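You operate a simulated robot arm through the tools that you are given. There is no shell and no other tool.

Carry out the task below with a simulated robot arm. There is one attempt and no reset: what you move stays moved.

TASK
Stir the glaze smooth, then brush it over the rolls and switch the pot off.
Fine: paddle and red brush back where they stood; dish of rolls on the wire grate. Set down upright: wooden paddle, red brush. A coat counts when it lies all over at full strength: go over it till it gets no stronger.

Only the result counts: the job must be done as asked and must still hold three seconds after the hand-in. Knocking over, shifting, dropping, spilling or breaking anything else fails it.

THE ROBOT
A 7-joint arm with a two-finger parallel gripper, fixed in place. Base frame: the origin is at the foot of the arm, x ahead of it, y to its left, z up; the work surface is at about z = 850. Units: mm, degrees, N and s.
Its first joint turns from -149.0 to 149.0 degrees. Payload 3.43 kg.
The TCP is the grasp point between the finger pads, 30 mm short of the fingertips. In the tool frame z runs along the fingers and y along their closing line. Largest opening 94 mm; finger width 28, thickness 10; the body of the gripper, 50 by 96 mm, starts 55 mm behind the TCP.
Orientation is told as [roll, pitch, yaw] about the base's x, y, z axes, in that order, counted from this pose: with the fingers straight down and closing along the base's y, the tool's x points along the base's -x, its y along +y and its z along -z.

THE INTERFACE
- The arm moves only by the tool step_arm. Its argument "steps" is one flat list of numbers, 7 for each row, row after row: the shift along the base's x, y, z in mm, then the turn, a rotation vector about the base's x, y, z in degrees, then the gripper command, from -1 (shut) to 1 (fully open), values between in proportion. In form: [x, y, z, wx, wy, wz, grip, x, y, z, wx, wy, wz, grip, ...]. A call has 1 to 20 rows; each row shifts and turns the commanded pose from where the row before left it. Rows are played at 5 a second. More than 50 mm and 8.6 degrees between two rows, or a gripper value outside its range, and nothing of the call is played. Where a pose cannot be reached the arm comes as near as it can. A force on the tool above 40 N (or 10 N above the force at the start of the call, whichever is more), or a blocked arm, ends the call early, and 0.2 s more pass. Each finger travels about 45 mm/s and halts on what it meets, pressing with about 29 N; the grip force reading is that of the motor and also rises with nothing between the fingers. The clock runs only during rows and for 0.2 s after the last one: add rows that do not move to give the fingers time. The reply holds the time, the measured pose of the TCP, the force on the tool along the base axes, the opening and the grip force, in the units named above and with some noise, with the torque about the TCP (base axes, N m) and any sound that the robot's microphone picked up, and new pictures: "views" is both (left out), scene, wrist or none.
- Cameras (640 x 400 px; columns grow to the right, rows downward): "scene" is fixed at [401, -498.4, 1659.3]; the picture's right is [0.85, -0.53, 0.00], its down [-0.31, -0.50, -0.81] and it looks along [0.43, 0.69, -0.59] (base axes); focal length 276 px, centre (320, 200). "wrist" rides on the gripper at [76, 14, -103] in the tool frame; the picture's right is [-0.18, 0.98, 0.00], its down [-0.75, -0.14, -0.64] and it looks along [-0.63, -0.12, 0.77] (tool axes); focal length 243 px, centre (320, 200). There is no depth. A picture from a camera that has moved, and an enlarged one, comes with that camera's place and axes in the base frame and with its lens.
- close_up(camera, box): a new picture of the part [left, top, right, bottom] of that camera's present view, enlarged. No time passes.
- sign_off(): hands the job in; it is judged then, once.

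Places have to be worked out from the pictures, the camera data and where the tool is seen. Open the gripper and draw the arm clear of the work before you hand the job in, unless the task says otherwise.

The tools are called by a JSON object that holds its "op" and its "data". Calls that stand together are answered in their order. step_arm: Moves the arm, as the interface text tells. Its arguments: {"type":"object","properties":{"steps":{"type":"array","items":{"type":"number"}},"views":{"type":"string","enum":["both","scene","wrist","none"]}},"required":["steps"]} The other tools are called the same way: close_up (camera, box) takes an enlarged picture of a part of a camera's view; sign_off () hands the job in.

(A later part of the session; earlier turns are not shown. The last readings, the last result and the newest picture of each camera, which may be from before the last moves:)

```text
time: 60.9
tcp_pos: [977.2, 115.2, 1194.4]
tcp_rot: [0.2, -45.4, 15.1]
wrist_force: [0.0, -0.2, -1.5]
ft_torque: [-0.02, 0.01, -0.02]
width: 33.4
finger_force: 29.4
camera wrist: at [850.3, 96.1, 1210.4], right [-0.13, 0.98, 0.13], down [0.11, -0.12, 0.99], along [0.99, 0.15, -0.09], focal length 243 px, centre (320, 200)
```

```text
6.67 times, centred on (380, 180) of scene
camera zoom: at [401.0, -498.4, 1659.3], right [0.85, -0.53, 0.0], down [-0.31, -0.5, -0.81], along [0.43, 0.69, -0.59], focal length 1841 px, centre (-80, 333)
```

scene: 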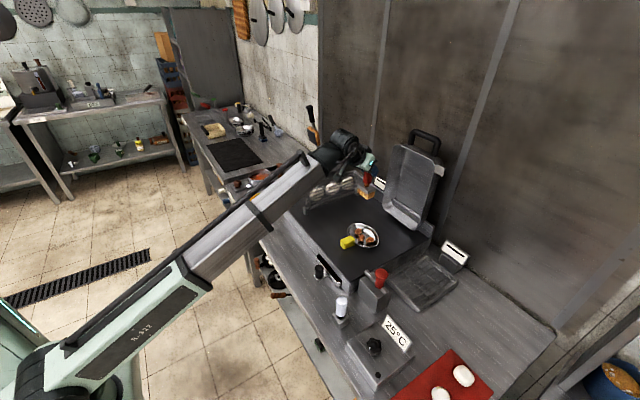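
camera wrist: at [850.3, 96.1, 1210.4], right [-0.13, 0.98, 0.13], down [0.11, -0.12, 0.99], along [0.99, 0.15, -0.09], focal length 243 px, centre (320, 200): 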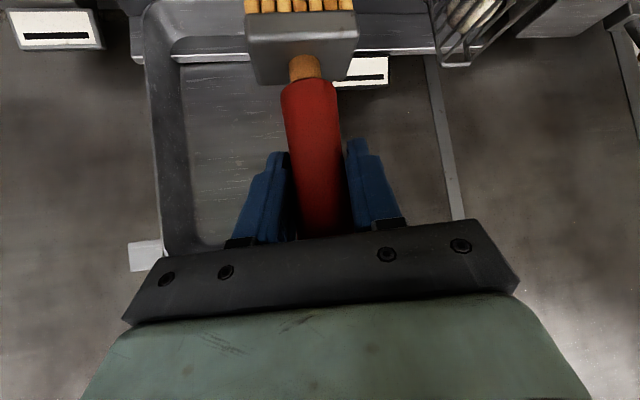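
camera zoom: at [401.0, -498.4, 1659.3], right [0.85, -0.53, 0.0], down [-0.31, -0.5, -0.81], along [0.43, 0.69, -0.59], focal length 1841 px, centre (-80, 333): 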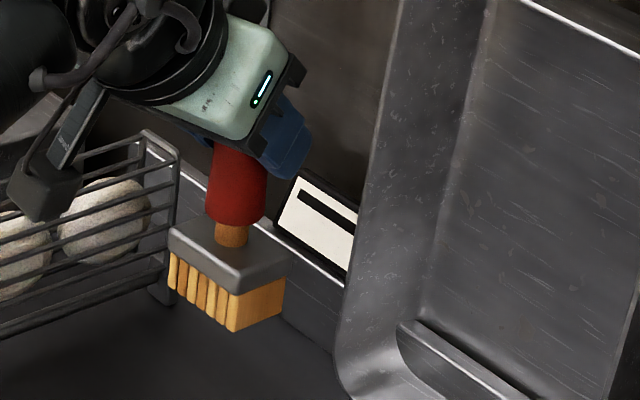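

I take the same close-up as at the very start, to compare the colour of the rolls.

{"op": "close_up", "data": {"camera": "scene", "box": [330, 200, 400, 260]}}

{"op": "close_up", "data": {"camera": "scene", "box": [355, 223, 379, 238]}}

{"op": "close_up", "data": {"camera": "scene", "box": [355, 180, 385, 205]}}

```text
6.67 times, centred on (365, 230) of scene
camera zoom: at [401.0, -498.4, 1659.3], right [0.85, -0.53, 0.0], down [-0.31, -0.5, -0.81], along [0.43, 0.69, -0.59], focal length 1841 px, centre (20, 0)
```

zoom: 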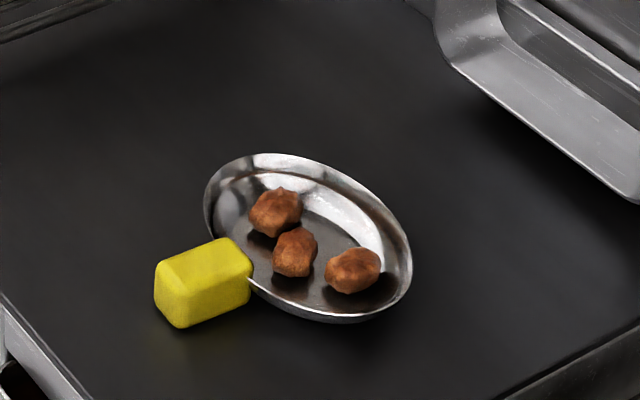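

```text
16.00 times, centred on (367, 230) of scene
camera zoom: at [401.0, -498.4, 1659.3], right [0.85, -0.53, 0.0], down [-0.31, -0.5, -0.81], along [0.43, 0.69, -0.59], focal length 4418 px, centre (-432, -288)
```

zoom: 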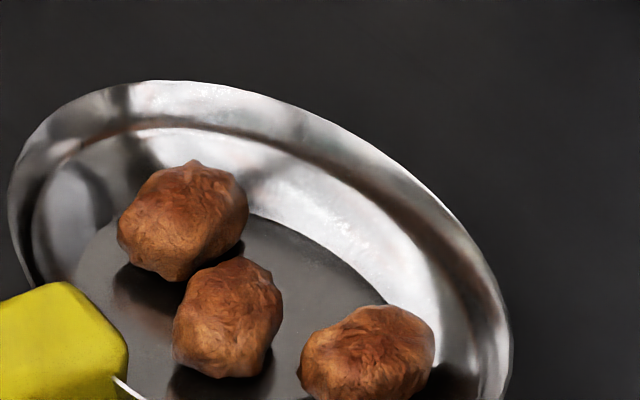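

```text
16.00 times, centred on (370, 192) of scene
camera zoom: at [401.0, -498.4, 1659.3], right [0.85, -0.53, 0.0], down [-0.31, -0.5, -0.81], along [0.43, 0.69, -0.59], focal length 4418 px, centre (-480, 320)
```

zoom: 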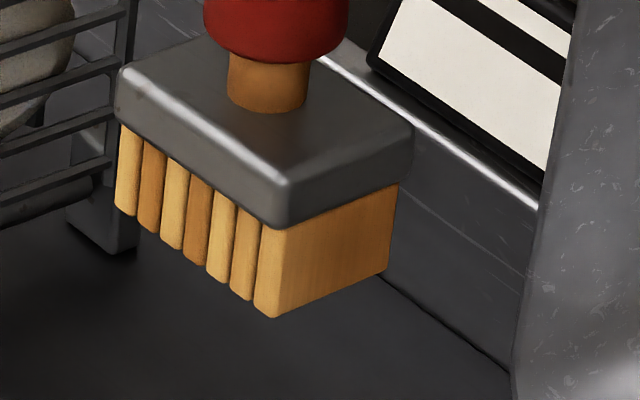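

The colours look about the same as before, though the light is tricky. I brush again with slightly firmer contact and then compare at high magnification.

{"op": "step_arm", "data": {"steps": [-10, -20, -20, 0, 0, 0, -1, -15, -30, -30, 0, 0, 0, -1, -15, -30, -30, 0, 0, 0, -1, 0, 0, -30, 0, 0, 0, -1, 0, 0, -15, 0, 0, 0, -1, 0, 0, -6, 0, 0, 0, -1, 0, 0, 0, 0, 0, 0, -1, 0, 6, 0, 0, 0, 0, -1, 0, 6, 0, 0, 0, 0, -1, 0, 6, 0, 0, 0, 0, -1, 0, 6, 0, 0, 0, 0, -1, 0, 6, 0, 0, 0, 0, -1, 0, 6, 0, 0, 0, 0, -1, 0, 6, 0, 0, 0, 0, -1, 0, 6, 0, 0, 0, 0, -1, 0, 6, 0, 0, 0, 0, -1], "views": "none"}}

{"op": "close_up", "data": {"camera": "scene", "box": [340, 210, 390, 255]}}

```text
time: 64.3
tcp_pos: [935.1, 88.8, 1062.1]
tcp_rot: [0.2, -45.6, 15.1]
wrist_force: [0.0, -3.3, 10.7]
ft_torque: [-0.22, 0.03, 0.02]
width: 33.5
finger_force: 28.9
```

```text
8.89 times, centred on (365, 232) of scene
camera zoom: at [401.0, -498.4, 1659.3], right [0.85, -0.53, 0.0], down [-0.31, -0.5, -0.81], along [0.43, 0.69, -0.59], focal length 2454 px, centre (-80, -89)
```

zoom: 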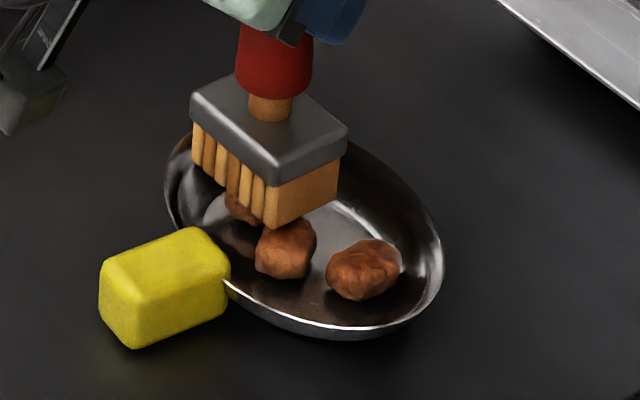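

Contact is about 12 N over the third roll, and the rolls do not move. I stroke back with a small x offset, then lift to look.

{"op": "step_arm", "data": {"steps": [8, 0, 0, 0, 0, 0, -1, 0, -6, 0, 0, 0, 0, -1, 0, -6, 0, 0, 0, 0, -1, 0, -6, 0, 0, 0, 0, -1, 0, -6, 0, 0, 0, 0, -1, 0, -6, 0, 0, 0, 0, -1, 0, -6, 0, 0, 0, 0, -1, 0, -6, 0, 0, 0, 0, -1, 0, -6, 0, 0, 0, 0, -1, 0, -6, 0, 0, 0, 0, -1, 0, 0, 20, 0, 0, 0, -1, 0, 0, 30, 0, 0, 0, -1, 12, 30, 30, 0, 0, 0, -1, 10, 30, 30, 0, 0, 0, -1, 10, 20, 20, 0, 0, 0, -1, 0, 0, 0, 0, 0, 0, -1]}}

{"op": "close_up", "data": {"camera": "scene", "box": [355, 223, 379, 238]}}

{"op": "close_up", "data": {"camera": "scene", "box": [340, 210, 390, 255]}}

```text
time: 67.7
tcp_pos: [974.9, 115.7, 1193.4]
tcp_rot: [0.2, -45.5, 15.1]
wrist_force: [0.1, -0.1, -2.8]
ft_torque: [0.01, -0.02, 0.0]
width: 33.6
finger_force: 29.2
camera wrist: at [847.8, 95.7, 1209.4], right [-0.13, 0.98, 0.13], down [0.11, -0.12, 0.99], along [0.99, 0.15, -0.09], focal length 243 px, centre (320, 200)
```

scene: 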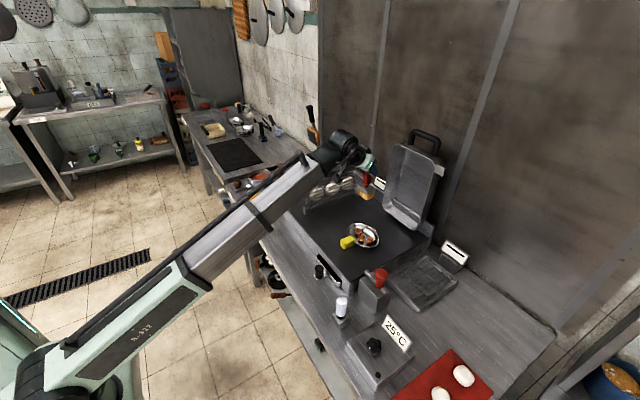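
wrist: 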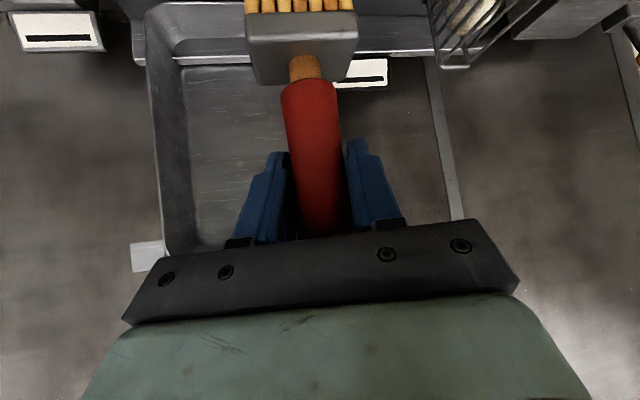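

```text
16.00 times, centred on (367, 230) of scene
camera zoom: at [401.0, -498.4, 1659.3], right [0.85, -0.53, 0.0], down [-0.31, -0.5, -0.81], along [0.43, 0.69, -0.59], focal length 4418 px, centre (-432, -288)
```

zoom: 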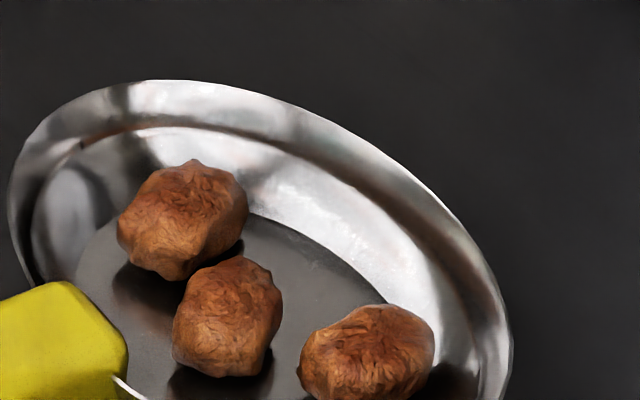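

```text
8.89 times, centred on (365, 232) of scene
camera zoom: at [401.0, -498.4, 1659.3], right [0.85, -0.53, 0.0], down [-0.31, -0.5, -0.81], along [0.43, 0.69, -0.59], focal length 2454 px, centre (-80, -89)
```

zoom: 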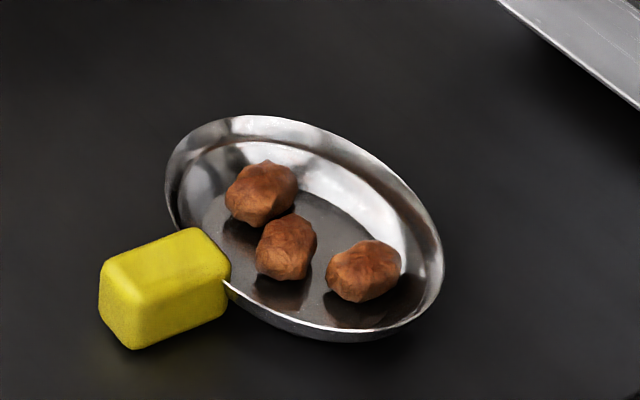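

There is no visible change, so the brush may not have been loaded. I go back to the pot for a deeper dip, over the same high path.

{"op": "step_arm", "data": {"steps": [-9, 41, 0, 0, 0, 0, -1, -9, 41, 0, 0, 0, 0, -1, -9, 41, 0, 0, 0, 0, -1, -9, 41, 0, 0, 0, 0, -1, -13.3, 43.3, 0, 0, 0, 0, -1, -13.3, 43.3, 0, 0, 0, 0, -1, -13.3, 43.3, 0, 0, 0, 0, -1, -13.3, 43.3, 0, 0, 0, 0, -1, -13.3, 43.3, 0, 0, 0, 0, -1, -13.3, 43.3, 0, 0, 0, 0, -1, -12, 44.4, 0, 0, 0, 4.8, -1, -12, 44.4, 0, 0, 0, 4.8, -1, -12, 44.4, 0, 0, 0, 4.8, -1, -12, 44.4, 0, 0, 0, 4.8, -1, -12, 44.4, 0, 0, 0, 4.8, -1, 0, 0, -30, 0, 0, 0, -1, 0, 0, -30, 0, 0, 0, -1, 0, 0, -30, 0, 0, 0, -1, 0, 0, -31, 0, 0, 0, -1]}}

{"op": "close_up", "data": {"camera": "scene", "box": [235, 140, 295, 200]}}

```text
time: 71.7
tcp_pos: [798.4, 757.6, 1070.6]
tcp_rot: [0.2, -45.5, 39.0]
wrist_force: [-0.2, 0.2, -0.9]
ft_torque: [-0.02, 0.07, -0.02]
width: 33.4
finger_force: 29.0
camera wrist: at [691.0, 688.5, 1086.4], right [-0.52, 0.84, 0.13], down [0.14, -0.07, 0.99], along [0.84, 0.53, -0.09], focal length 243 px, centre (320, 200)
```

scene: 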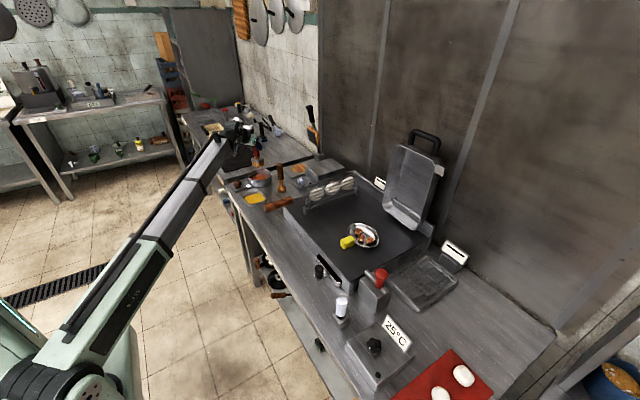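
wrist: 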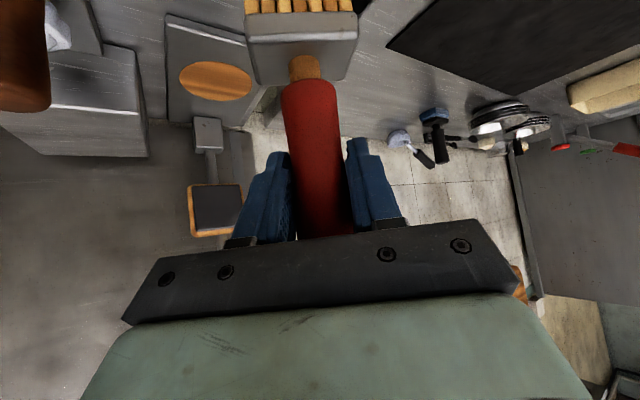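

```text
6.67 times, centred on (265, 170) of scene
camera zoom: at [401.0, -498.4, 1659.3], right [0.85, -0.53, 0.0], down [-0.31, -0.5, -0.81], along [0.43, 0.69, -0.59], focal length 1841 px, centre (687, 400)
```

zoom: 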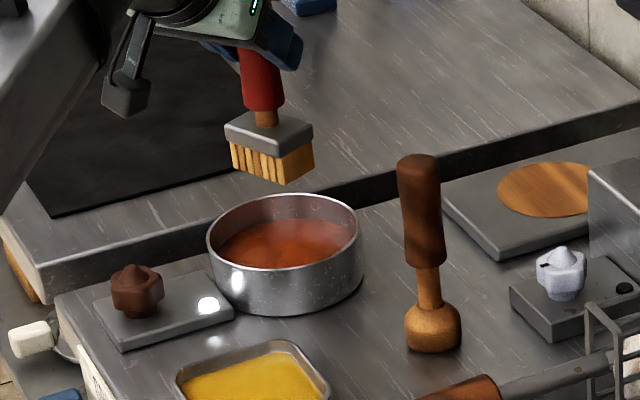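

The brush is over the pot again. I dip deeper, down to about z 857, and swirl.

{"op": "step_arm", "data": {"steps": [0, 2, -30, 0, 0, 0, -1, 0, 2, -30, 0, 0, 0, -1, 0, 0, -25, 0, 0, 0, -1, 0, 0, -10, 0, 0, 0, -1, 0, 0, -4, 0, 0, 0, -1, 0, 0, -3, 0, 0, 0, -1, 0, 0, -2, 0, 0, 0, -1, 0, 0, 0, 0, 0, 0, -1, 8, 0, 0, 0, 0, 0, -1, -8, 8, 0, 0, 0, 0, -1, -8, -8, 0, 0, 0, 0, -1, 8, -8, 0, 0, 0, 0, -1, 0, 8, 0, 0, 0, 0, -1, 0, 0, 0, 0, 0, 0, -1, 0, 0, 0, 0, 0, 0, -1]}}

{"op": "close_up", "data": {"camera": "scene", "box": [240, 160, 280, 195]}}

{"op": "close_up", "data": {"camera": "wrist", "box": [190, 0, 430, 110]}}

```text
time: 74.9
tcp_pos: [801.3, 766.1, 965.3]
tcp_rot: [0.2, -45.5, 39.2]
wrist_force: [-0.3, -2.6, 5.8]
ft_torque: [-0.15, -0.13, -0.04]
width: 33.6
finger_force: 29.0
camera wrist: at [692.3, 696.0, 982.3], right [-0.52, 0.84, 0.13], down [0.15, -0.07, 0.99], along [0.84, 0.53, -0.09], focal length 243 px, centre (320, 200)
```

scene: 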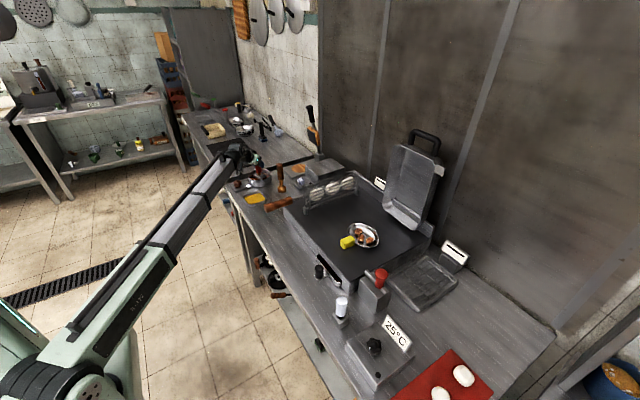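
wrist: 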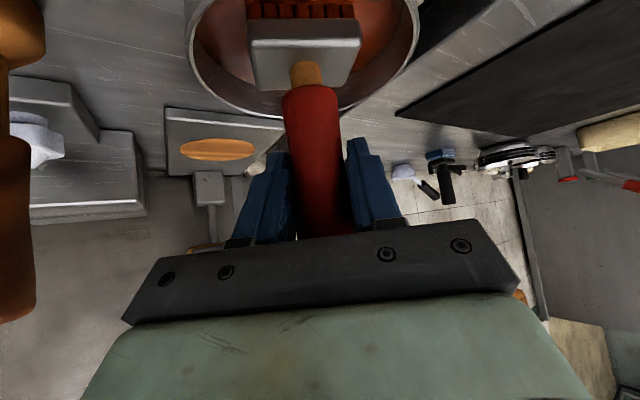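

```text
11.43 times, centred on (260, 178) of scene
camera zoom: at [401.0, -498.4, 1659.3], right [0.85, -0.53, 0.0], down [-0.31, -0.5, -0.81], along [0.43, 0.69, -0.59], focal length 3155 px, centre (1006, 457)
```

zoom: 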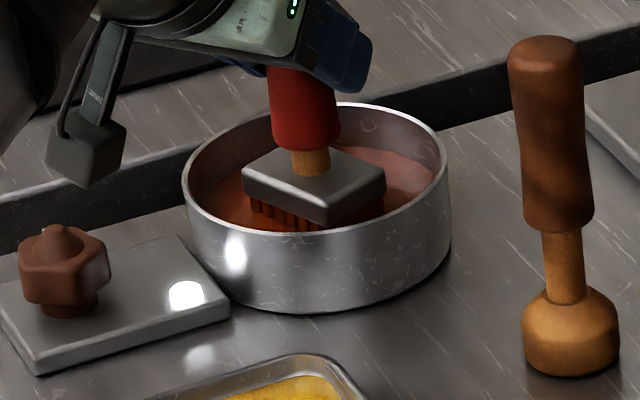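

```text
2.67 times, centred on (310, 55) of wrist
camera zoom: at [692.3, 696.0, 982.3], right [-0.52, 0.84, 0.13], down [0.15, -0.07, 0.99], along [0.84, 0.53, -0.09], focal length 647 px, centre (347, 587)
```

zoom: 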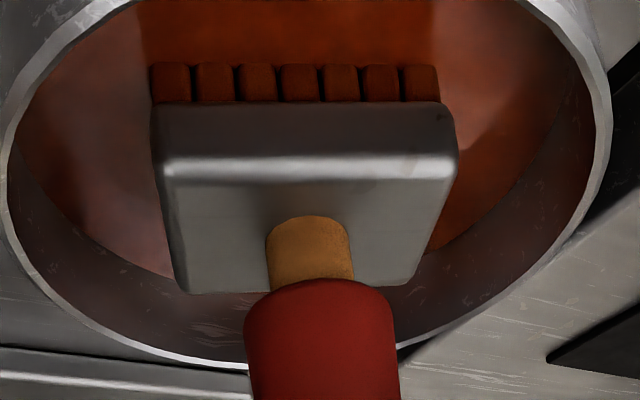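

The bristles are now red with glaze, so the brush is loaded this time. I lift out and carry it over the high path to the dish.

{"op": "step_arm", "data": {"steps": [0, 0, 10, 0, 0, 0, -1, 0, 0, 20, 0, 0, 0, -1, 0, 0, 30, 0, 0, 0, -1, 0, 0, 40, 0, 0, 0, -1, 0, 0, 40, 0, 0, 0, -1, 0, 0, 40, 0, 0, 0, -1, 0, 0, 45, 0, 0, 0, -1, 12, -44.4, 0, 0, 0, -4.8, -1, 12, -44.4, 0, 0, 0, -4.8, -1, 12, -44.4, 0, 0, 0, -4.8, -1, 12, -44.4, 0, 0, 0, -4.8, -1, 12, -44.4, 0, 0, 0, -4.8, -1, 13.3, -43.3, 0, 0, 0, 0, -1, 13.3, -43.3, 0, 0, 0, 0, -1, 13.3, -43.3, 0, 0, 0, 0, -1, 13.3, -43.3, 0, 0, 0, 0, -1, 13.3, -43.3, 0, 0, 0, 0, -1, 13.3, -43.3, 0, 0, 0, 0, -1]}}

{"op": "close_up", "data": {"camera": "scene", "box": [225, 130, 345, 220]}}

```text
time: 78.7
tcp_pos: [938.3, 279.9, 1192.8]
tcp_rot: [0.2, -45.5, 15.1]
wrist_force: [-0.6, -0.7, -2.0]
ft_torque: [-0.01, 0.02, -0.02]
width: 33.5
finger_force: 29.5
camera wrist: at [812.1, 261.0, 1209.3], right [-0.13, 0.98, 0.13], down [0.11, -0.12, 0.99], along [0.99, 0.15, -0.09], focal length 243 px, centre (320, 200)
```

scene: 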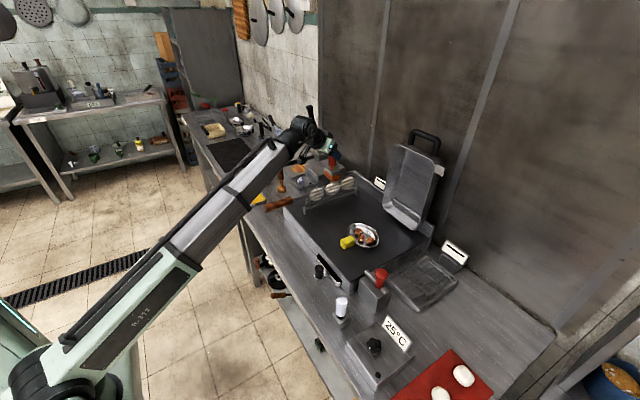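
wrist: 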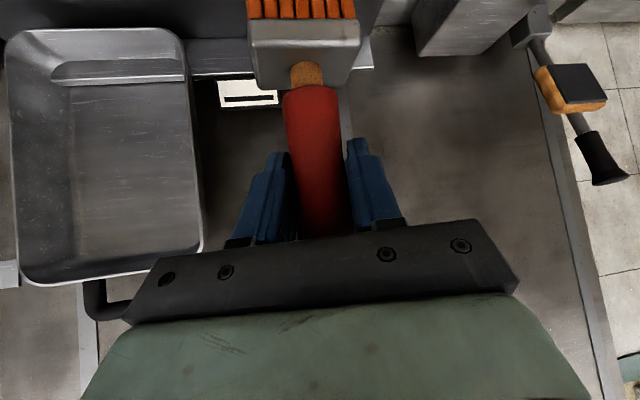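

```text
4.44 times, centred on (285, 175) of scene
camera zoom: at [401.0, -498.4, 1659.3], right [0.85, -0.53, 0.0], down [-0.31, -0.5, -0.81], along [0.43, 0.69, -0.59], focal length 1227 px, centre (476, 311)
```

zoom: 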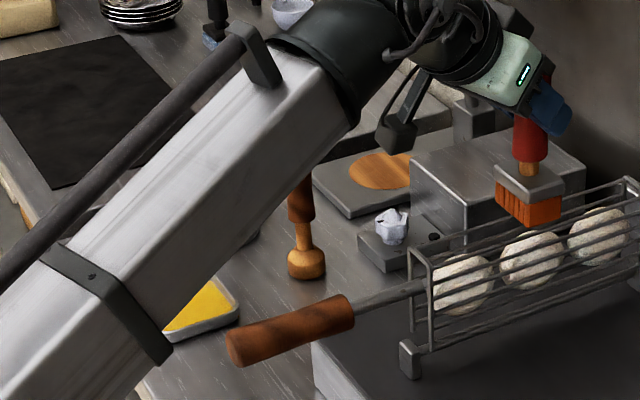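

The brush is clearly coated in glaze. I move on over the dish and descend to just above contact height.

{"op": "step_arm", "data": {"steps": [-1, -44.7, 0, 0, 0, 0, -1, -1, -44.7, 0, 0, 0, 0, -1, -1, -44.7, 0, 0, 0, 0, -1, -1, -44.7, 0, 0, 0, 0, -1, 0, -44.7, 0, 0, 0, 0, -1, 0, 0, -40, 0, 0, 0, -1, 0, 0, -40, 0, 0, 0, -1, 0, 0, -30, 0, 0, 0, -1, 0, 0, -17, 0, 0, 0, -1, 0, 0, -2, 0, 0, 0, -1, 0, 0, -1, 0, 0, 0, -1, 0, 0, 0, 0, 0, 0, -1]}}

{"op": "close_up", "data": {"camera": "scene", "box": [340, 210, 390, 255]}}

```text
time: 81.3
tcp_pos: [934.8, 59.0, 1062.0]
tcp_rot: [0.2, -45.5, 15.1]
wrist_force: [0.0, 0.1, -2.1]
ft_torque: [0.01, 0.0, 0.02]
width: 33.3
finger_force: 28.7
camera wrist: at [808.0, 39.1, 1077.9], right [-0.13, 0.98, 0.13], down [0.11, -0.12, 0.99], along [0.99, 0.15, -0.09], focal length 243 px, centre (320, 200)
```

scene: 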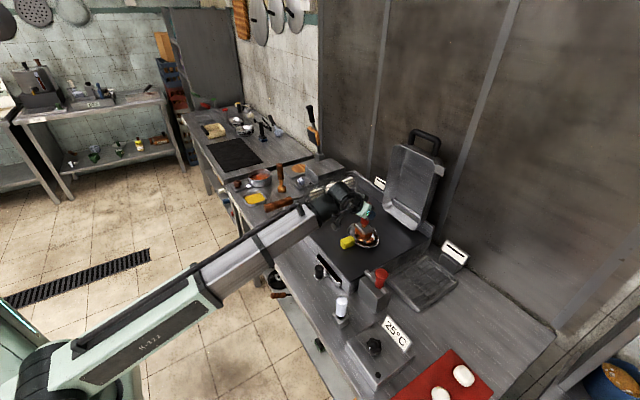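
wrist: 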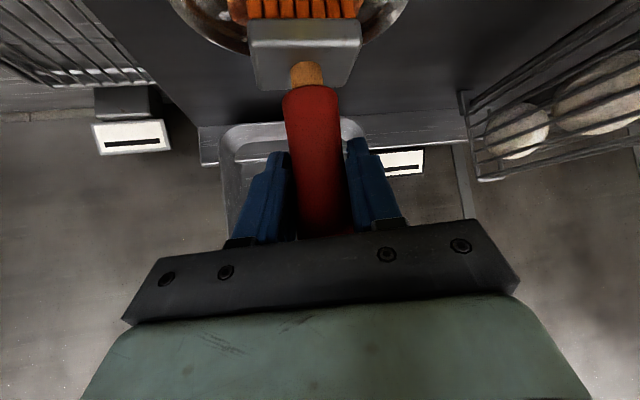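

```text
8.89 times, centred on (365, 232) of scene
camera zoom: at [401.0, -498.4, 1659.3], right [0.85, -0.53, 0.0], down [-0.31, -0.5, -0.81], along [0.43, 0.69, -0.59], focal length 2454 px, centre (-80, -89)
```

zoom: 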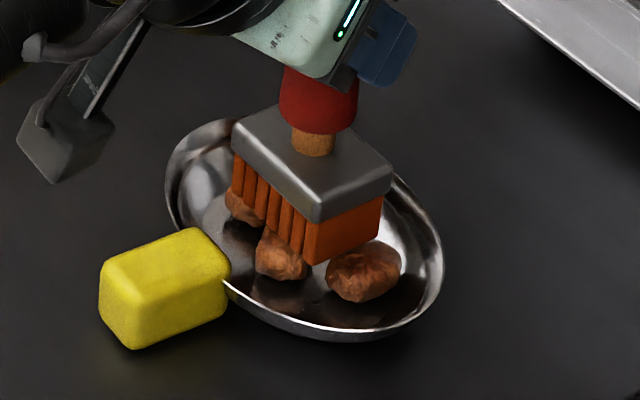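

No contact yet, because the brush has slid a few millimetres up in the grip. I lower 4 mm in small steps.

{"op": "step_arm", "data": {"steps": [0, 0, -1.5, 0, 0, 0, -1, 0, 0, -1.5, 0, 0, 0, -1, 0, 0, -1, 0, 0, 0, -1, 0, 0, 0, 0, 0, 0, -1], "views": "none"}}

{"op": "close_up", "data": {"camera": "scene", "box": [340, 210, 390, 255]}}

```text
time: 82.3
tcp_pos: [934.9, 58.8, 1059.0]
tcp_rot: [0.2, -45.7, 15.1]
wrist_force: [-4.0, -1.9, 13.8]
ft_torque: [-0.22, 0.14, 0.04]
width: 33.8
finger_force: 29.3
```

```text
8.89 times, centred on (365, 232) of scene
camera zoom: at [401.0, -498.4, 1659.3], right [0.85, -0.53, 0.0], down [-0.31, -0.5, -0.81], along [0.43, 0.69, -0.59], focal length 2454 px, centre (-80, -89)
```

zoom: 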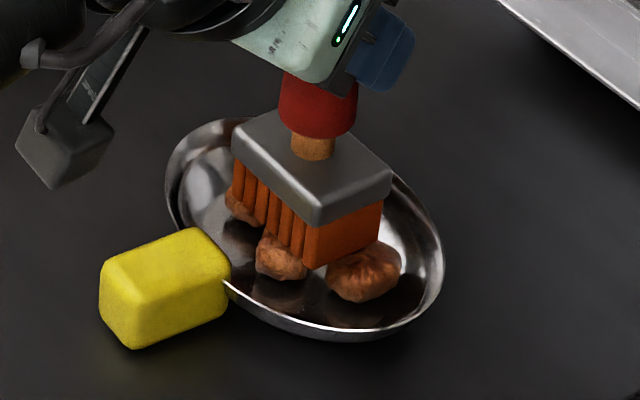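

Contact is about 16 N, a bit firm. I back off 1.5 mm and stroke along y across all three rolls.

{"op": "step_arm", "data": {"steps": [0, 0, 1.5, 0, 0, 0, -1, 0, 6, 0, 0, 0, 0, -1, 0, 6, 0, 0, 0, 0, -1, 0, 6, 0, 0, 0, 0, -1, 0, 6, 0, 0, 0, 0, -1, 0, 6, 0, 0, 0, 0, -1, 6, 0, 0, 0, 0, 0, -1, 0, -6, 0, 0, 0, 0, -1, 0, -6, 0, 0, 0, 0, -1, 0, -6, 0, 0, 0, 0, -1, 0, -6, 0, 0, 0, 0, -1, 0, -6, 0, 0, 0, 0, -1, 0, -6, 0, 0, 0, 0, -1, 0, -6, 0, 0, 0, 0, -1, 0, -6, 0, 0, 0, 0, -1, 0, -6, 0, 0, 0, 0, -1], "views": "none"}}

{"op": "close_up", "data": {"camera": "scene", "box": [340, 210, 390, 255]}}

```text
time: 85.7
tcp_pos: [941.6, 34.7, 1059.3]
tcp_rot: [0.1, -45.6, 15.0]
wrist_force: [-0.2, 1.0, 0.9]
ft_torque: [-0.01, -0.05, 0.01]
width: 33.4
finger_force: 29.1
```

```text
8.89 times, centred on (365, 232) of scene
camera zoom: at [401.0, -498.4, 1659.3], right [0.85, -0.53, 0.0], down [-0.31, -0.5, -0.81], along [0.43, 0.69, -0.59], focal length 2454 px, centre (-80, -89)
```

zoom: 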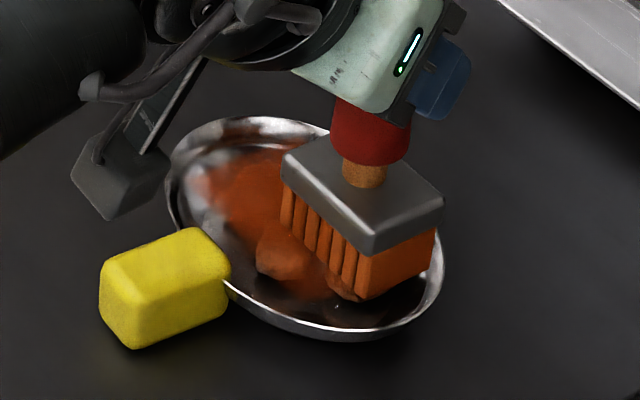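

The coat shows clearly now. I keep going: further to the right side, then back along a line nearer the handle, then lift to look.

{"op": "step_arm", "data": {"steps": [0, -6, 0, 0, 0, 0, -1, 0, -6, 0, 0, 0, 0, -1, -5, 0, 0, 0, 0, 0, -1, -5, 0, 0, 0, 0, 0, -1, 0, 6, 0, 0, 0, 0, -1, 0, 6, 0, 0, 0, 0, -1, 0, 6, 0, 0, 0, 0, -1, 0, 6, 0, 0, 0, 0, -1, 0, 6, 0, 0, 0, 0, -1, 0, 6, 0, 0, 0, 0, -1, 0, 6, 0, 0, 0, 0, -1, 0, 6, 0, 0, 0, 0, -1, 0, 6, 0, 0, 0, 0, -1, 0, 6, 0, 0, 0, 0, -1, 0, 6, 0, 0, 0, 0, -1, 0, 6, 0, 0, 0, 0, -1, 0, 0, 30, 0, 0, 0, -1, 0, 0, 40, 0, 0, 0, -1, 15, 35, 30, 0, 0, 0, -1, 15, 35, 30, 0, 0, 0, -1]}}

{"op": "close_up", "data": {"camera": "scene", "box": [340, 210, 390, 255]}}

{"op": "close_up", "data": {"camera": "scene", "box": [353, 222, 381, 240]}}

```text
time: 89.9
tcp_pos: [961.9, 165.9, 1190.8]
tcp_rot: [0.1, -45.5, 15.1]
wrist_force: [-0.1, -1.2, -1.7]
ft_torque: [0.0, 0.0, -0.02]
width: 33.8
finger_force: 28.8
camera wrist: at [834.8, 146.1, 1207.9], right [-0.13, 0.98, 0.13], down [0.11, -0.12, 0.99], along [0.99, 0.15, -0.09], focal length 243 px, centre (320, 200)
```

scene: 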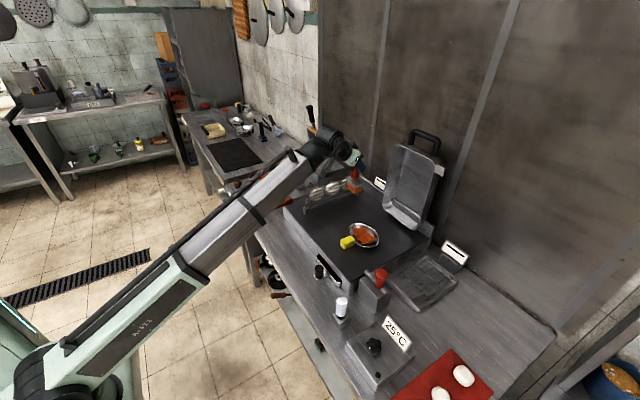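
wrist: 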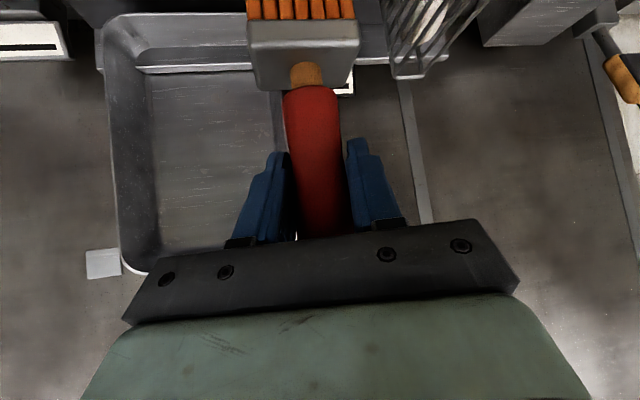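

```text
8.89 times, centred on (365, 232) of scene
camera zoom: at [401.0, -498.4, 1659.3], right [0.85, -0.53, 0.0], down [-0.31, -0.5, -0.81], along [0.43, 0.69, -0.59], focal length 2454 px, centre (-80, -89)
```

zoom: 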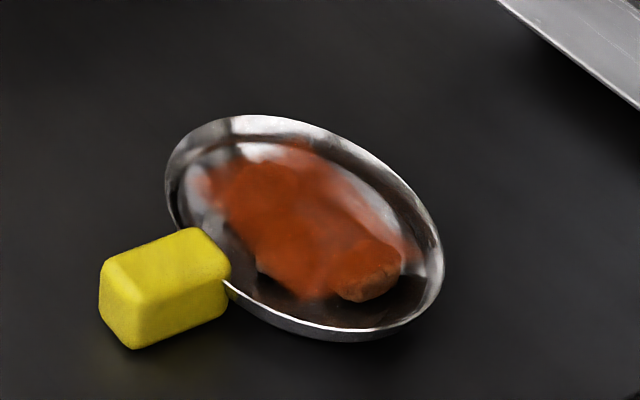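

```text
16.00 times, centred on (367, 231) of scene
camera zoom: at [401.0, -498.4, 1659.3], right [0.85, -0.53, 0.0], down [-0.31, -0.5, -0.81], along [0.43, 0.69, -0.59], focal length 4418 px, centre (-432, -296)
```

zoom: 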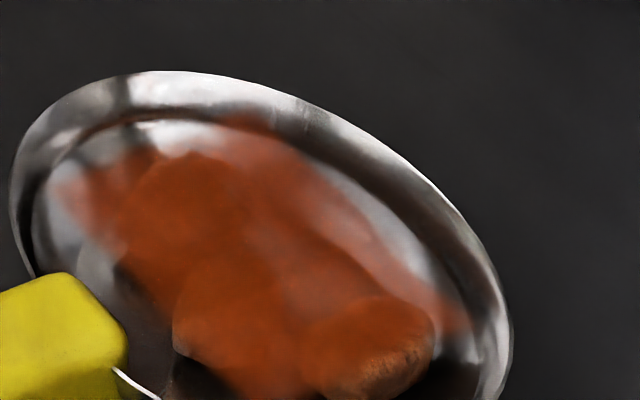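

The coat covers most of the rolls; the outer side of the nearest roll and the outer edges still look thin. I make further passes over a wider area, starting at the right end.

{"op": "step_arm", "data": {"steps": [-3, -38, -25, 0, 0, 0, -1, -3, -38, -25, 0, 0, 0, -1, -3, -38, -25, 0, 0, 0, -1, -3, -38, -25, 0, 0, 0, -1, 0, -6.6, -20, 0, 0, 0, -1, 0, 0, -9, 0, 0, 0, -1, 0, 0, -1.5, 0, 0, 0, -1, 0, 7, 0, 0, 0, 0, -1, 0, 7, 0, 0, 0, 0, -1, 0, 7, 0, 0, 0, 0, -1, 0, 7, 0, 0, 0, 0, -1, 0, 7, 0, 0, 0, 0, -1, 0, 7, 0, 0, 0, 0, -1, 0, 7, 0, 0, 0, 0, -1, 0, 7, 0, 0, 0, 0, -1, 0, 7, 0, 0, 0, 0, -1, 0, 7, 0, 0, 0, 0, -1, 0, 7, 0, 0, 0, 0, -1, 0, 7, 0, 0, 0, 0, -1, 0, 7, 0, 0, 0, 0, -1], "views": "none"}}

{"op": "close_up", "data": {"camera": "scene", "box": [340, 210, 390, 255]}}

```text
time: 94.1
tcp_pos: [949.0, 98.0, 1059.0]
tcp_rot: [0.1, -45.6, 15.1]
wrist_force: [-0.6, -4.1, 12.8]
ft_torque: [-0.32, 0.14, 0.03]
width: 33.6
finger_force: 29.1
```

```text
8.89 times, centred on (365, 232) of scene
camera zoom: at [401.0, -498.4, 1659.3], right [0.85, -0.53, 0.0], down [-0.31, -0.5, -0.81], along [0.43, 0.69, -0.59], focal length 2454 px, centre (-80, -89)
```

zoom: 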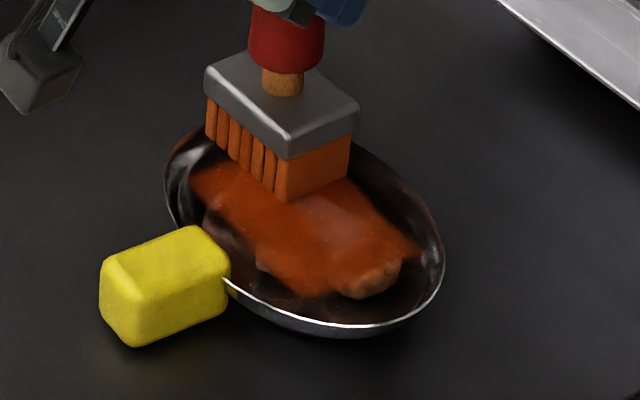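

The nearest roll (around y 30) is lower than the others, so the brush hardly touched it. I raise, move over that roll alone, and lower until it touches.

{"op": "step_arm", "data": {"steps": [0, 0, 6, 0, 0, 0, -1, -2, -21, 0, 0, 0, 0, -1, -2, -21, 0, 0, 0, 0, -1, -2, -21, 0, 0, 0, 0, -1, -1, -22, 0, 0, 0, 0, -1, 0, 0, -4, 0, 0, 0, -1, 0, 0, -2, 0, 0, 0, -1, 0, 0, 0, 0, 0, 0, -1], "views": "none"}}

{"op": "close_up", "data": {"camera": "scene", "box": [340, 210, 390, 255]}}

```text
time: 95.9
tcp_pos: [942.3, 14.6, 1059.2]
tcp_rot: [0.2, -45.5, 15.1]
wrist_force: [0.6, 0.0, 0.4]
ft_torque: [-0.02, -0.02, -0.02]
width: 33.7
finger_force: 28.9
```

```text
8.89 times, centred on (365, 232) of scene
camera zoom: at [401.0, -498.4, 1659.3], right [0.85, -0.53, 0.0], down [-0.31, -0.5, -0.81], along [0.43, 0.69, -0.59], focal length 2454 px, centre (-80, -89)
```

zoom: 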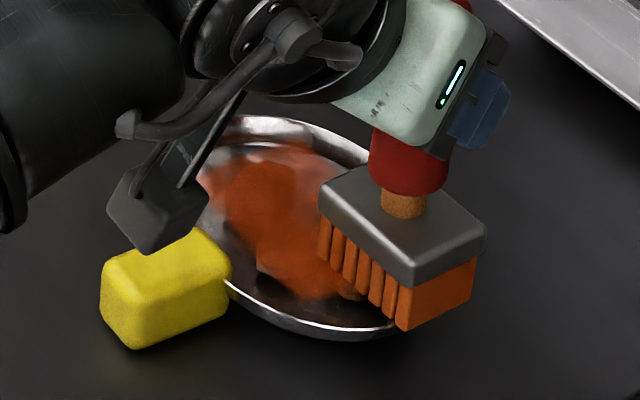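

I lower in 1.5 mm steps onto this roll.

{"op": "step_arm", "data": {"steps": [0, 0, -1.5, 0, 0, 0, -1, 0, 0, -1, 0, 0, 0, -1, 0, 0, 0, 0, 0, 0, -1], "views": "none"}}

```text
time: 96.7
tcp_pos: [942.4, 12.4, 1058.4]
tcp_rot: [0.1, -45.7, 15.1]
wrist_force: [0.3, -3.2, 18.9]
ft_torque: [0.18, -0.18, -0.03]
width: 33.6
finger_force: 28.6
```

Firm contact here (about 20 N). I back off 1 mm and stroke back and forth over this roll.

{"op": "step_arm", "data": {"steps": [0, 0, 1, 0, 0, 0, -1, 0, 6, 0, 0, 0, 0, -1, 0, 6, 0, 0, 0, 0, -1, 0, 6, 0, 0, 0, 0, -1, 6, 0, 0, 0, 0, 0, -1, 0, -6, 0, 0, 0, 0, -1, 0, -6, 0, 0, 0, 0, -1, 0, -6, 0, 0, 0, 0, -1, 0, -6, 0, 0, 0, 0, -1, -6, 0, 0, 0, 0, 0, -1, -6, 0, 0, 0, 0, 0, -1, 0, 6, 0, 0, 0, 0, -1, 0, 6, 0, 0, 0, 0, -1, 0, 6, 0, 0, 0, 0, -1, 0, 6, 0, 0, 0, 0, -1], "views": "none"}}

{"op": "close_up", "data": {"camera": "scene", "box": [340, 210, 390, 255]}}

```text
time: 99.9
tcp_pos: [935.7, 30.2, 1055.1]
tcp_rot: [0.2, -45.6, 15.1]
wrist_force: [0.5, -0.8, -1.4]
ft_torque: [0.0, 0.0, 0.04]
width: 33.6
finger_force: 29.1
```

```text
8.89 times, centred on (365, 232) of scene
camera zoom: at [401.0, -498.4, 1659.3], right [0.85, -0.53, 0.0], down [-0.31, -0.5, -0.81], along [0.43, 0.69, -0.59], focal length 2454 px, centre (-80, -89)
```

zoom: 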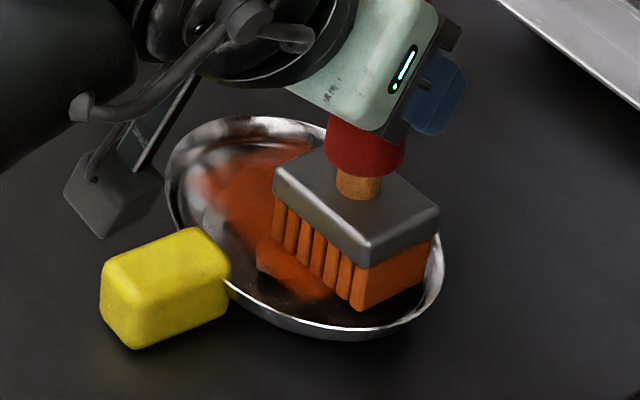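

I lift to see how the coat on that roll came out.

{"op": "step_arm", "data": {"steps": [0, 0, 30, 0, 0, 0, -1, 0, 0, 40, 0, 0, 0, -1, 10, 40, 25, 0, 0, 0, -1, 10, 40, 25, 0, 0, 0, -1, 5, 45, 10, 0, 0, 0, -1, 0, 0, 0, 0, 0, 0, -1]}}

{"op": "close_up", "data": {"camera": "scene", "box": [340, 210, 390, 255]}}

{"op": "close_up", "data": {"camera": "scene", "box": [353, 222, 381, 242]}}

```text
time: 101.3
tcp_pos: [963.3, 156.6, 1187.8]
tcp_rot: [0.2, -45.5, 15.0]
wrist_force: [0.0, -0.5, -2.5]
ft_torque: [0.01, 0.0, 0.04]
width: 33.5
finger_force: 29.2
camera wrist: at [837.2, 136.3, 1204.1], right [-0.13, 0.98, 0.13], down [0.11, -0.12, 0.99], along [0.99, 0.14, -0.09], focal length 243 px, centre (320, 200)
```

scene: 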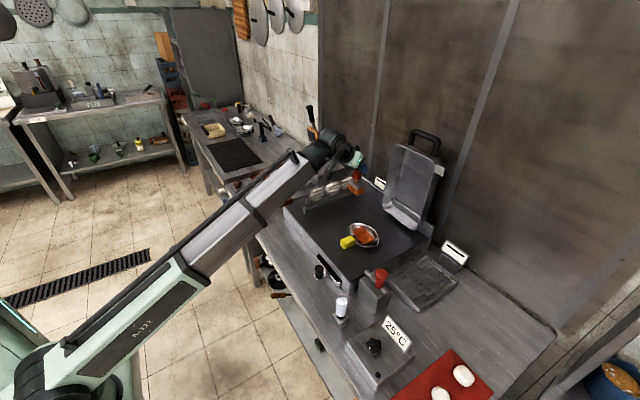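
wrist: 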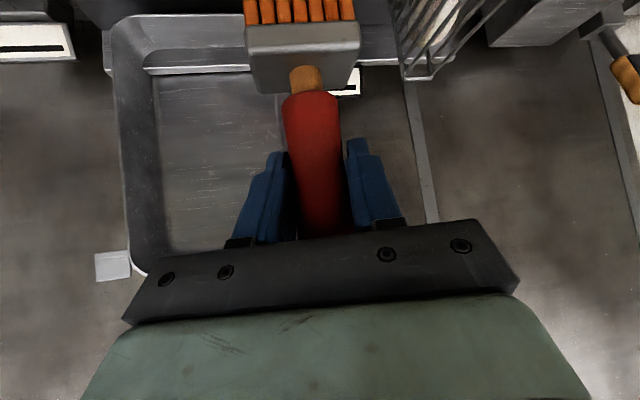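

```text
8.89 times, centred on (365, 232) of scene
camera zoom: at [401.0, -498.4, 1659.3], right [0.85, -0.53, 0.0], down [-0.31, -0.5, -0.81], along [0.43, 0.69, -0.59], focal length 2454 px, centre (-80, -89)
```

zoom: 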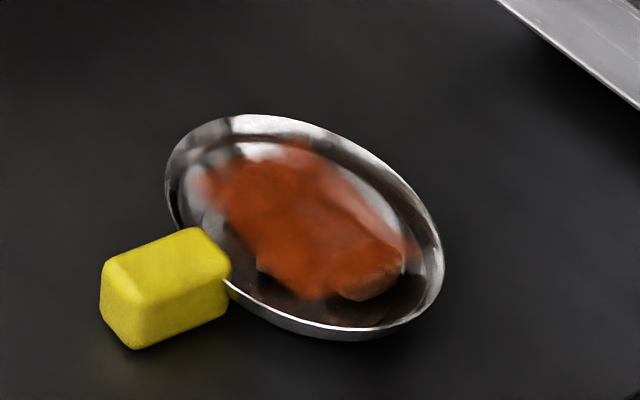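

```text
16.00 times, centred on (367, 232) of scene
camera zoom: at [401.0, -498.4, 1659.3], right [0.85, -0.53, 0.0], down [-0.31, -0.5, -0.81], along [0.43, 0.69, -0.59], focal length 4418 px, centre (-432, -312)
```

zoom: 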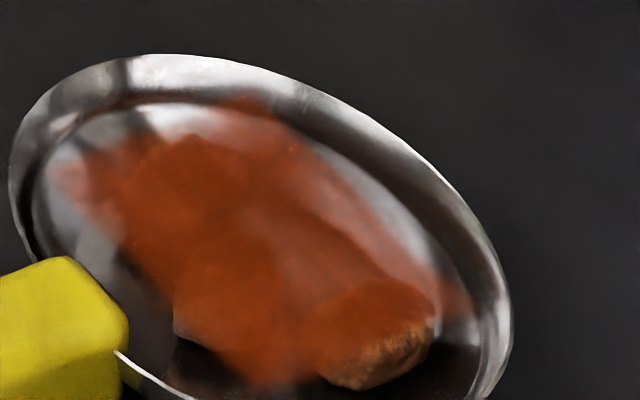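

The coat sits as a layer over the tops of the rolls, and because of the slanted view it appears shifted. Its far and left edges are still thin, so I make more full-length passes, starting with the far side.

{"op": "step_arm", "data": {"steps": [-2, -20, -40, 0, 0, 0, -1, -2.8, -25, -40, 0, 0, 0, -1, 0, 0, -35, 0, 0, 0, -1, 0, 0, -12, 0, 0, 0, -1, 0, 0, -1.5, 0, 0, 0, -1, 0, -9, 0, 0, 0, 0, -1, 0, -9, 0, 0, 0, 0, -1, 0, -9, 0, 0, 0, 0, -1, 0, -9, 0, 0, 0, 0, -1, 0, -9, 0, 0, 0, 0, -1, 0, -9, 0, 0, 0, 0, -1, 0, -9, 0, 0, 0, 0, -1, 0, -9, 0, 0, 0, 0, -1, 0, -9, 0, 0, 0, 0, -1, 0, -9, 0, 0, 0, 0, -1, 0, -9, 0, 0, 0, 0, -1, 0, -9, 0, 0, 0, 0, -1, -8, 0, 0, 0, 0, 0, -1], "views": "none"}}

{"op": "step_arm", "data": {"steps": [0, 9, 0, 0, 0, 0, -1, 0, 9, 0, 0, 0, 0, -1, 0, 9, 0, 0, 0, 0, -1, 0, 9, 0, 0, 0, 0, -1, 0, 9, 0, 0, 0, 0, -1, 0, 9, 0, 0, 0, 0, -1, 0, 9, 0, 0, 0, 0, -1, 0, 9, 0, 0, 0, 0, -1, 0, 9, 0, 0, 0, 0, -1, 0, 9, 0, 0, 0, 0, -1, 0, 9, 0, 0, 0, 0, -1, 0, 9, 0, 0, 0, 0, -1, 0, 0, 0, 0, 0, 0, -1], "views": "none"}}

{"op": "close_up", "data": {"camera": "scene", "box": [340, 210, 390, 255]}}

```text
time: 105.1
tcp_pos: [951.0, 2.1, 1058.7]
tcp_rot: [0.2, -45.5, 15.2]
wrist_force: [0.3, -0.3, -3.0]
ft_torque: [0.0, 0.01, 0.02]
width: 33.6
finger_force: 28.9
```

```text
time: 107.9
tcp_pos: [948.5, 110.9, 1058.7]
tcp_rot: [0.2, -45.6, 14.9]
wrist_force: [0.8, 0.2, -1.6]
ft_torque: [0.01, 0.04, -0.04]
width: 33.6
finger_force: 28.7
```

```text
8.89 times, centred on (365, 232) of scene
camera zoom: at [401.0, -498.4, 1659.3], right [0.85, -0.53, 0.0], down [-0.31, -0.5, -0.81], along [0.43, 0.69, -0.59], focal length 2454 px, centre (-80, -89)
```

zoom: 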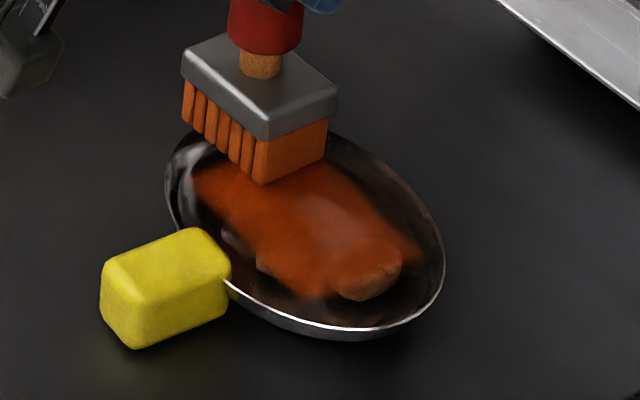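

I continue with a slightly lower pass at x ≈ 938, then one nearer the handle at x ≈ 929.

{"op": "step_arm", "data": {"steps": [-5, 0, -1, 0, 0, 0, -1, -5, 0, -1, 0, 0, 0, -1, 0, -9, 0, 0, 0, 0, -1, 0, -9, 0, 0, 0, 0, -1, 0, -9, 0, 0, 0, 0, -1, 0, -9, 0, 0, 0, 0, -1, 0, -9, 0, 0, 0, 0, -1, 0, -9, 0, 0, 0, 0, -1, 0, -9, 0, 0, 0, 0, -1, 0, -9, 0, 0, 0, 0, -1, 0, -9, 0, 0, 0, 0, -1, 0, -9, 0, 0, 0, 0, -1, 0, -9, 0, 0, 0, 0, -1, 0, -9, 0, 0, 0, 0, -1, -5, 0, 0, 0, 0, 0, -1, -4, 0, 0, 0, 0, 0, -1], "views": "none"}}

{"op": "step_arm", "data": {"steps": [0, 9, 0, 0, 0, 0, -1, 0, 9, 0, 0, 0, 0, -1, 0, 9, 0, 0, 0, 0, -1, 0, 9, 0, 0, 0, 0, -1, 0, 9, 0, 0, 0, 0, -1, 0, 9, 0, 0, 0, 0, -1, 0, 9, 0, 0, 0, 0, -1, 0, 9, 0, 0, 0, 0, -1, 0, 9, 0, 0, 0, 0, -1, 0, 9, 0, 0, 0, 0, -1, 0, 9, 0, 0, 0, 0, -1, 0, 9, 0, 0, 0, 0, -1, 0, 0, 0, 0, 0, 0, -1], "views": "none"}}

{"op": "close_up", "data": {"camera": "scene", "box": [340, 210, 390, 255]}}

```text
time: 111.3
tcp_pos: [928.7, 2.8, 1057.2]
tcp_rot: [0.2, -45.4, 15.2]
wrist_force: [-0.5, 0.1, -0.9]
ft_torque: [-0.02, -0.01, 0.0]
width: 33.6
finger_force: 29.5
```

```text
time: 114.1
tcp_pos: [928.6, 110.4, 1056.2]
tcp_rot: [0.3, -45.4, 15.0]
wrist_force: [0.1, -0.5, -1.5]
ft_torque: [0.03, 0.0, 0.0]
width: 33.2
finger_force: 28.6
```

```text
8.89 times, centred on (365, 232) of scene
camera zoom: at [401.0, -498.4, 1659.3], right [0.85, -0.53, 0.0], down [-0.31, -0.5, -0.81], along [0.43, 0.69, -0.59], focal length 2454 px, centre (-80, -89)
```

zoom: 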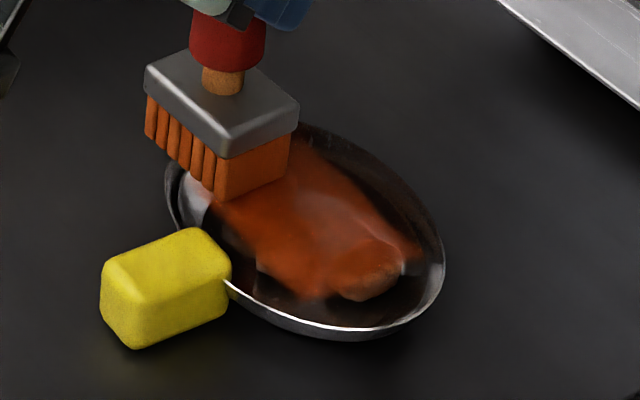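

I lift away and check both the coat and how the brush sits in the grip.

{"op": "step_arm", "data": {"steps": [0, 0, 30, 0, 0, 0, -1, 0, 0, 40, 0, 0, 0, -1, 10, 20, 35, 0, 0, 0, -1, 10, 20, 30, 0, 0, 0, -1, 10, 10, 0, 0, 0, 0, -1, 0, 0, 0, 0, 0, 0, -1]}}

{"op": "close_up", "data": {"camera": "scene", "box": [340, 210, 390, 255]}}

{"op": "close_up", "data": {"camera": "scene", "box": [353, 222, 381, 242]}}

{"op": "close_up", "data": {"camera": "scene", "box": [330, 160, 390, 205]}}

```text
time: 115.5
tcp_pos: [961.0, 164.9, 1193.2]
tcp_rot: [0.2, -45.6, 15.1]
wrist_force: [-0.1, 0.0, -1.7]
ft_torque: [0.0, -0.02, -0.04]
width: 33.4
finger_force: 28.9
camera wrist: at [834.5, 143.3, 1208.2], right [-0.13, 0.98, 0.13], down [0.11, -0.12, 0.99], along [0.99, 0.15, -0.09], focal length 243 px, centre (320, 200)
```

scene: 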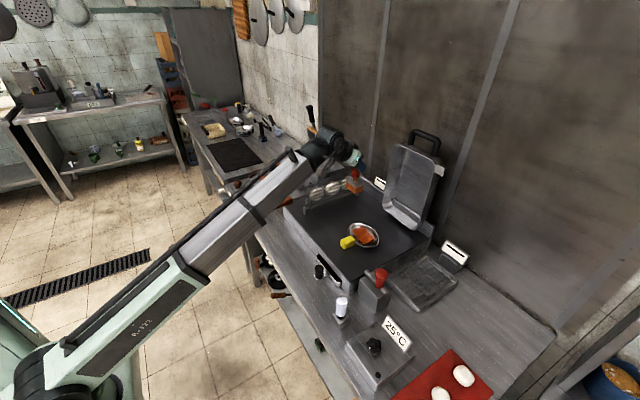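
wrist: 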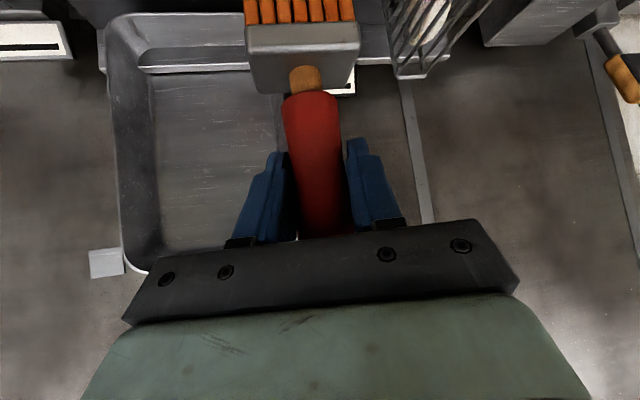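

```text
8.89 times, centred on (365, 232) of scene
camera zoom: at [401.0, -498.4, 1659.3], right [0.85, -0.53, 0.0], down [-0.31, -0.5, -0.81], along [0.43, 0.69, -0.59], focal length 2454 px, centre (-80, -89)
```

zoom: 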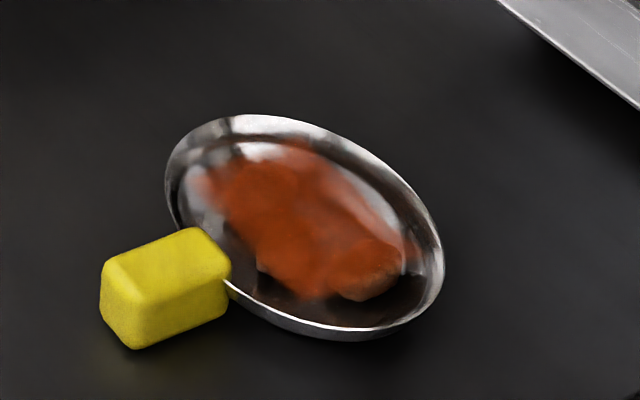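

```text
16.00 times, centred on (367, 232) of scene
camera zoom: at [401.0, -498.4, 1659.3], right [0.85, -0.53, 0.0], down [-0.31, -0.5, -0.81], along [0.43, 0.69, -0.59], focal length 4418 px, centre (-432, -312)
```

zoom: 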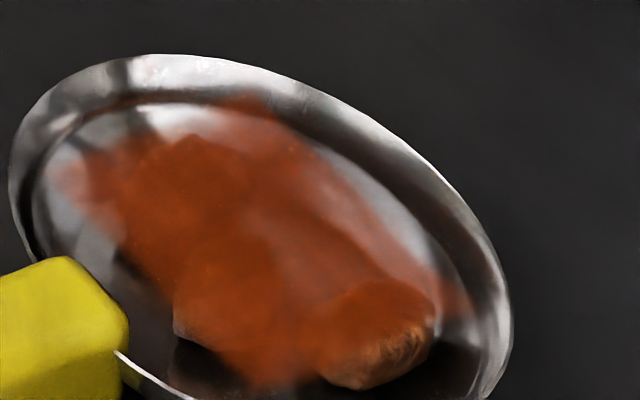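

```text
8.89 times, centred on (360, 182) of scene
camera zoom: at [401.0, -498.4, 1659.3], right [0.85, -0.53, 0.0], down [-0.31, -0.5, -0.81], along [0.43, 0.69, -0.59], focal length 2454 px, centre (-36, 356)
```

zoom: 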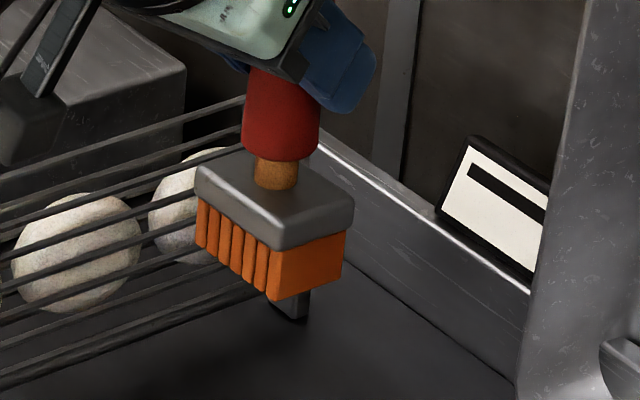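

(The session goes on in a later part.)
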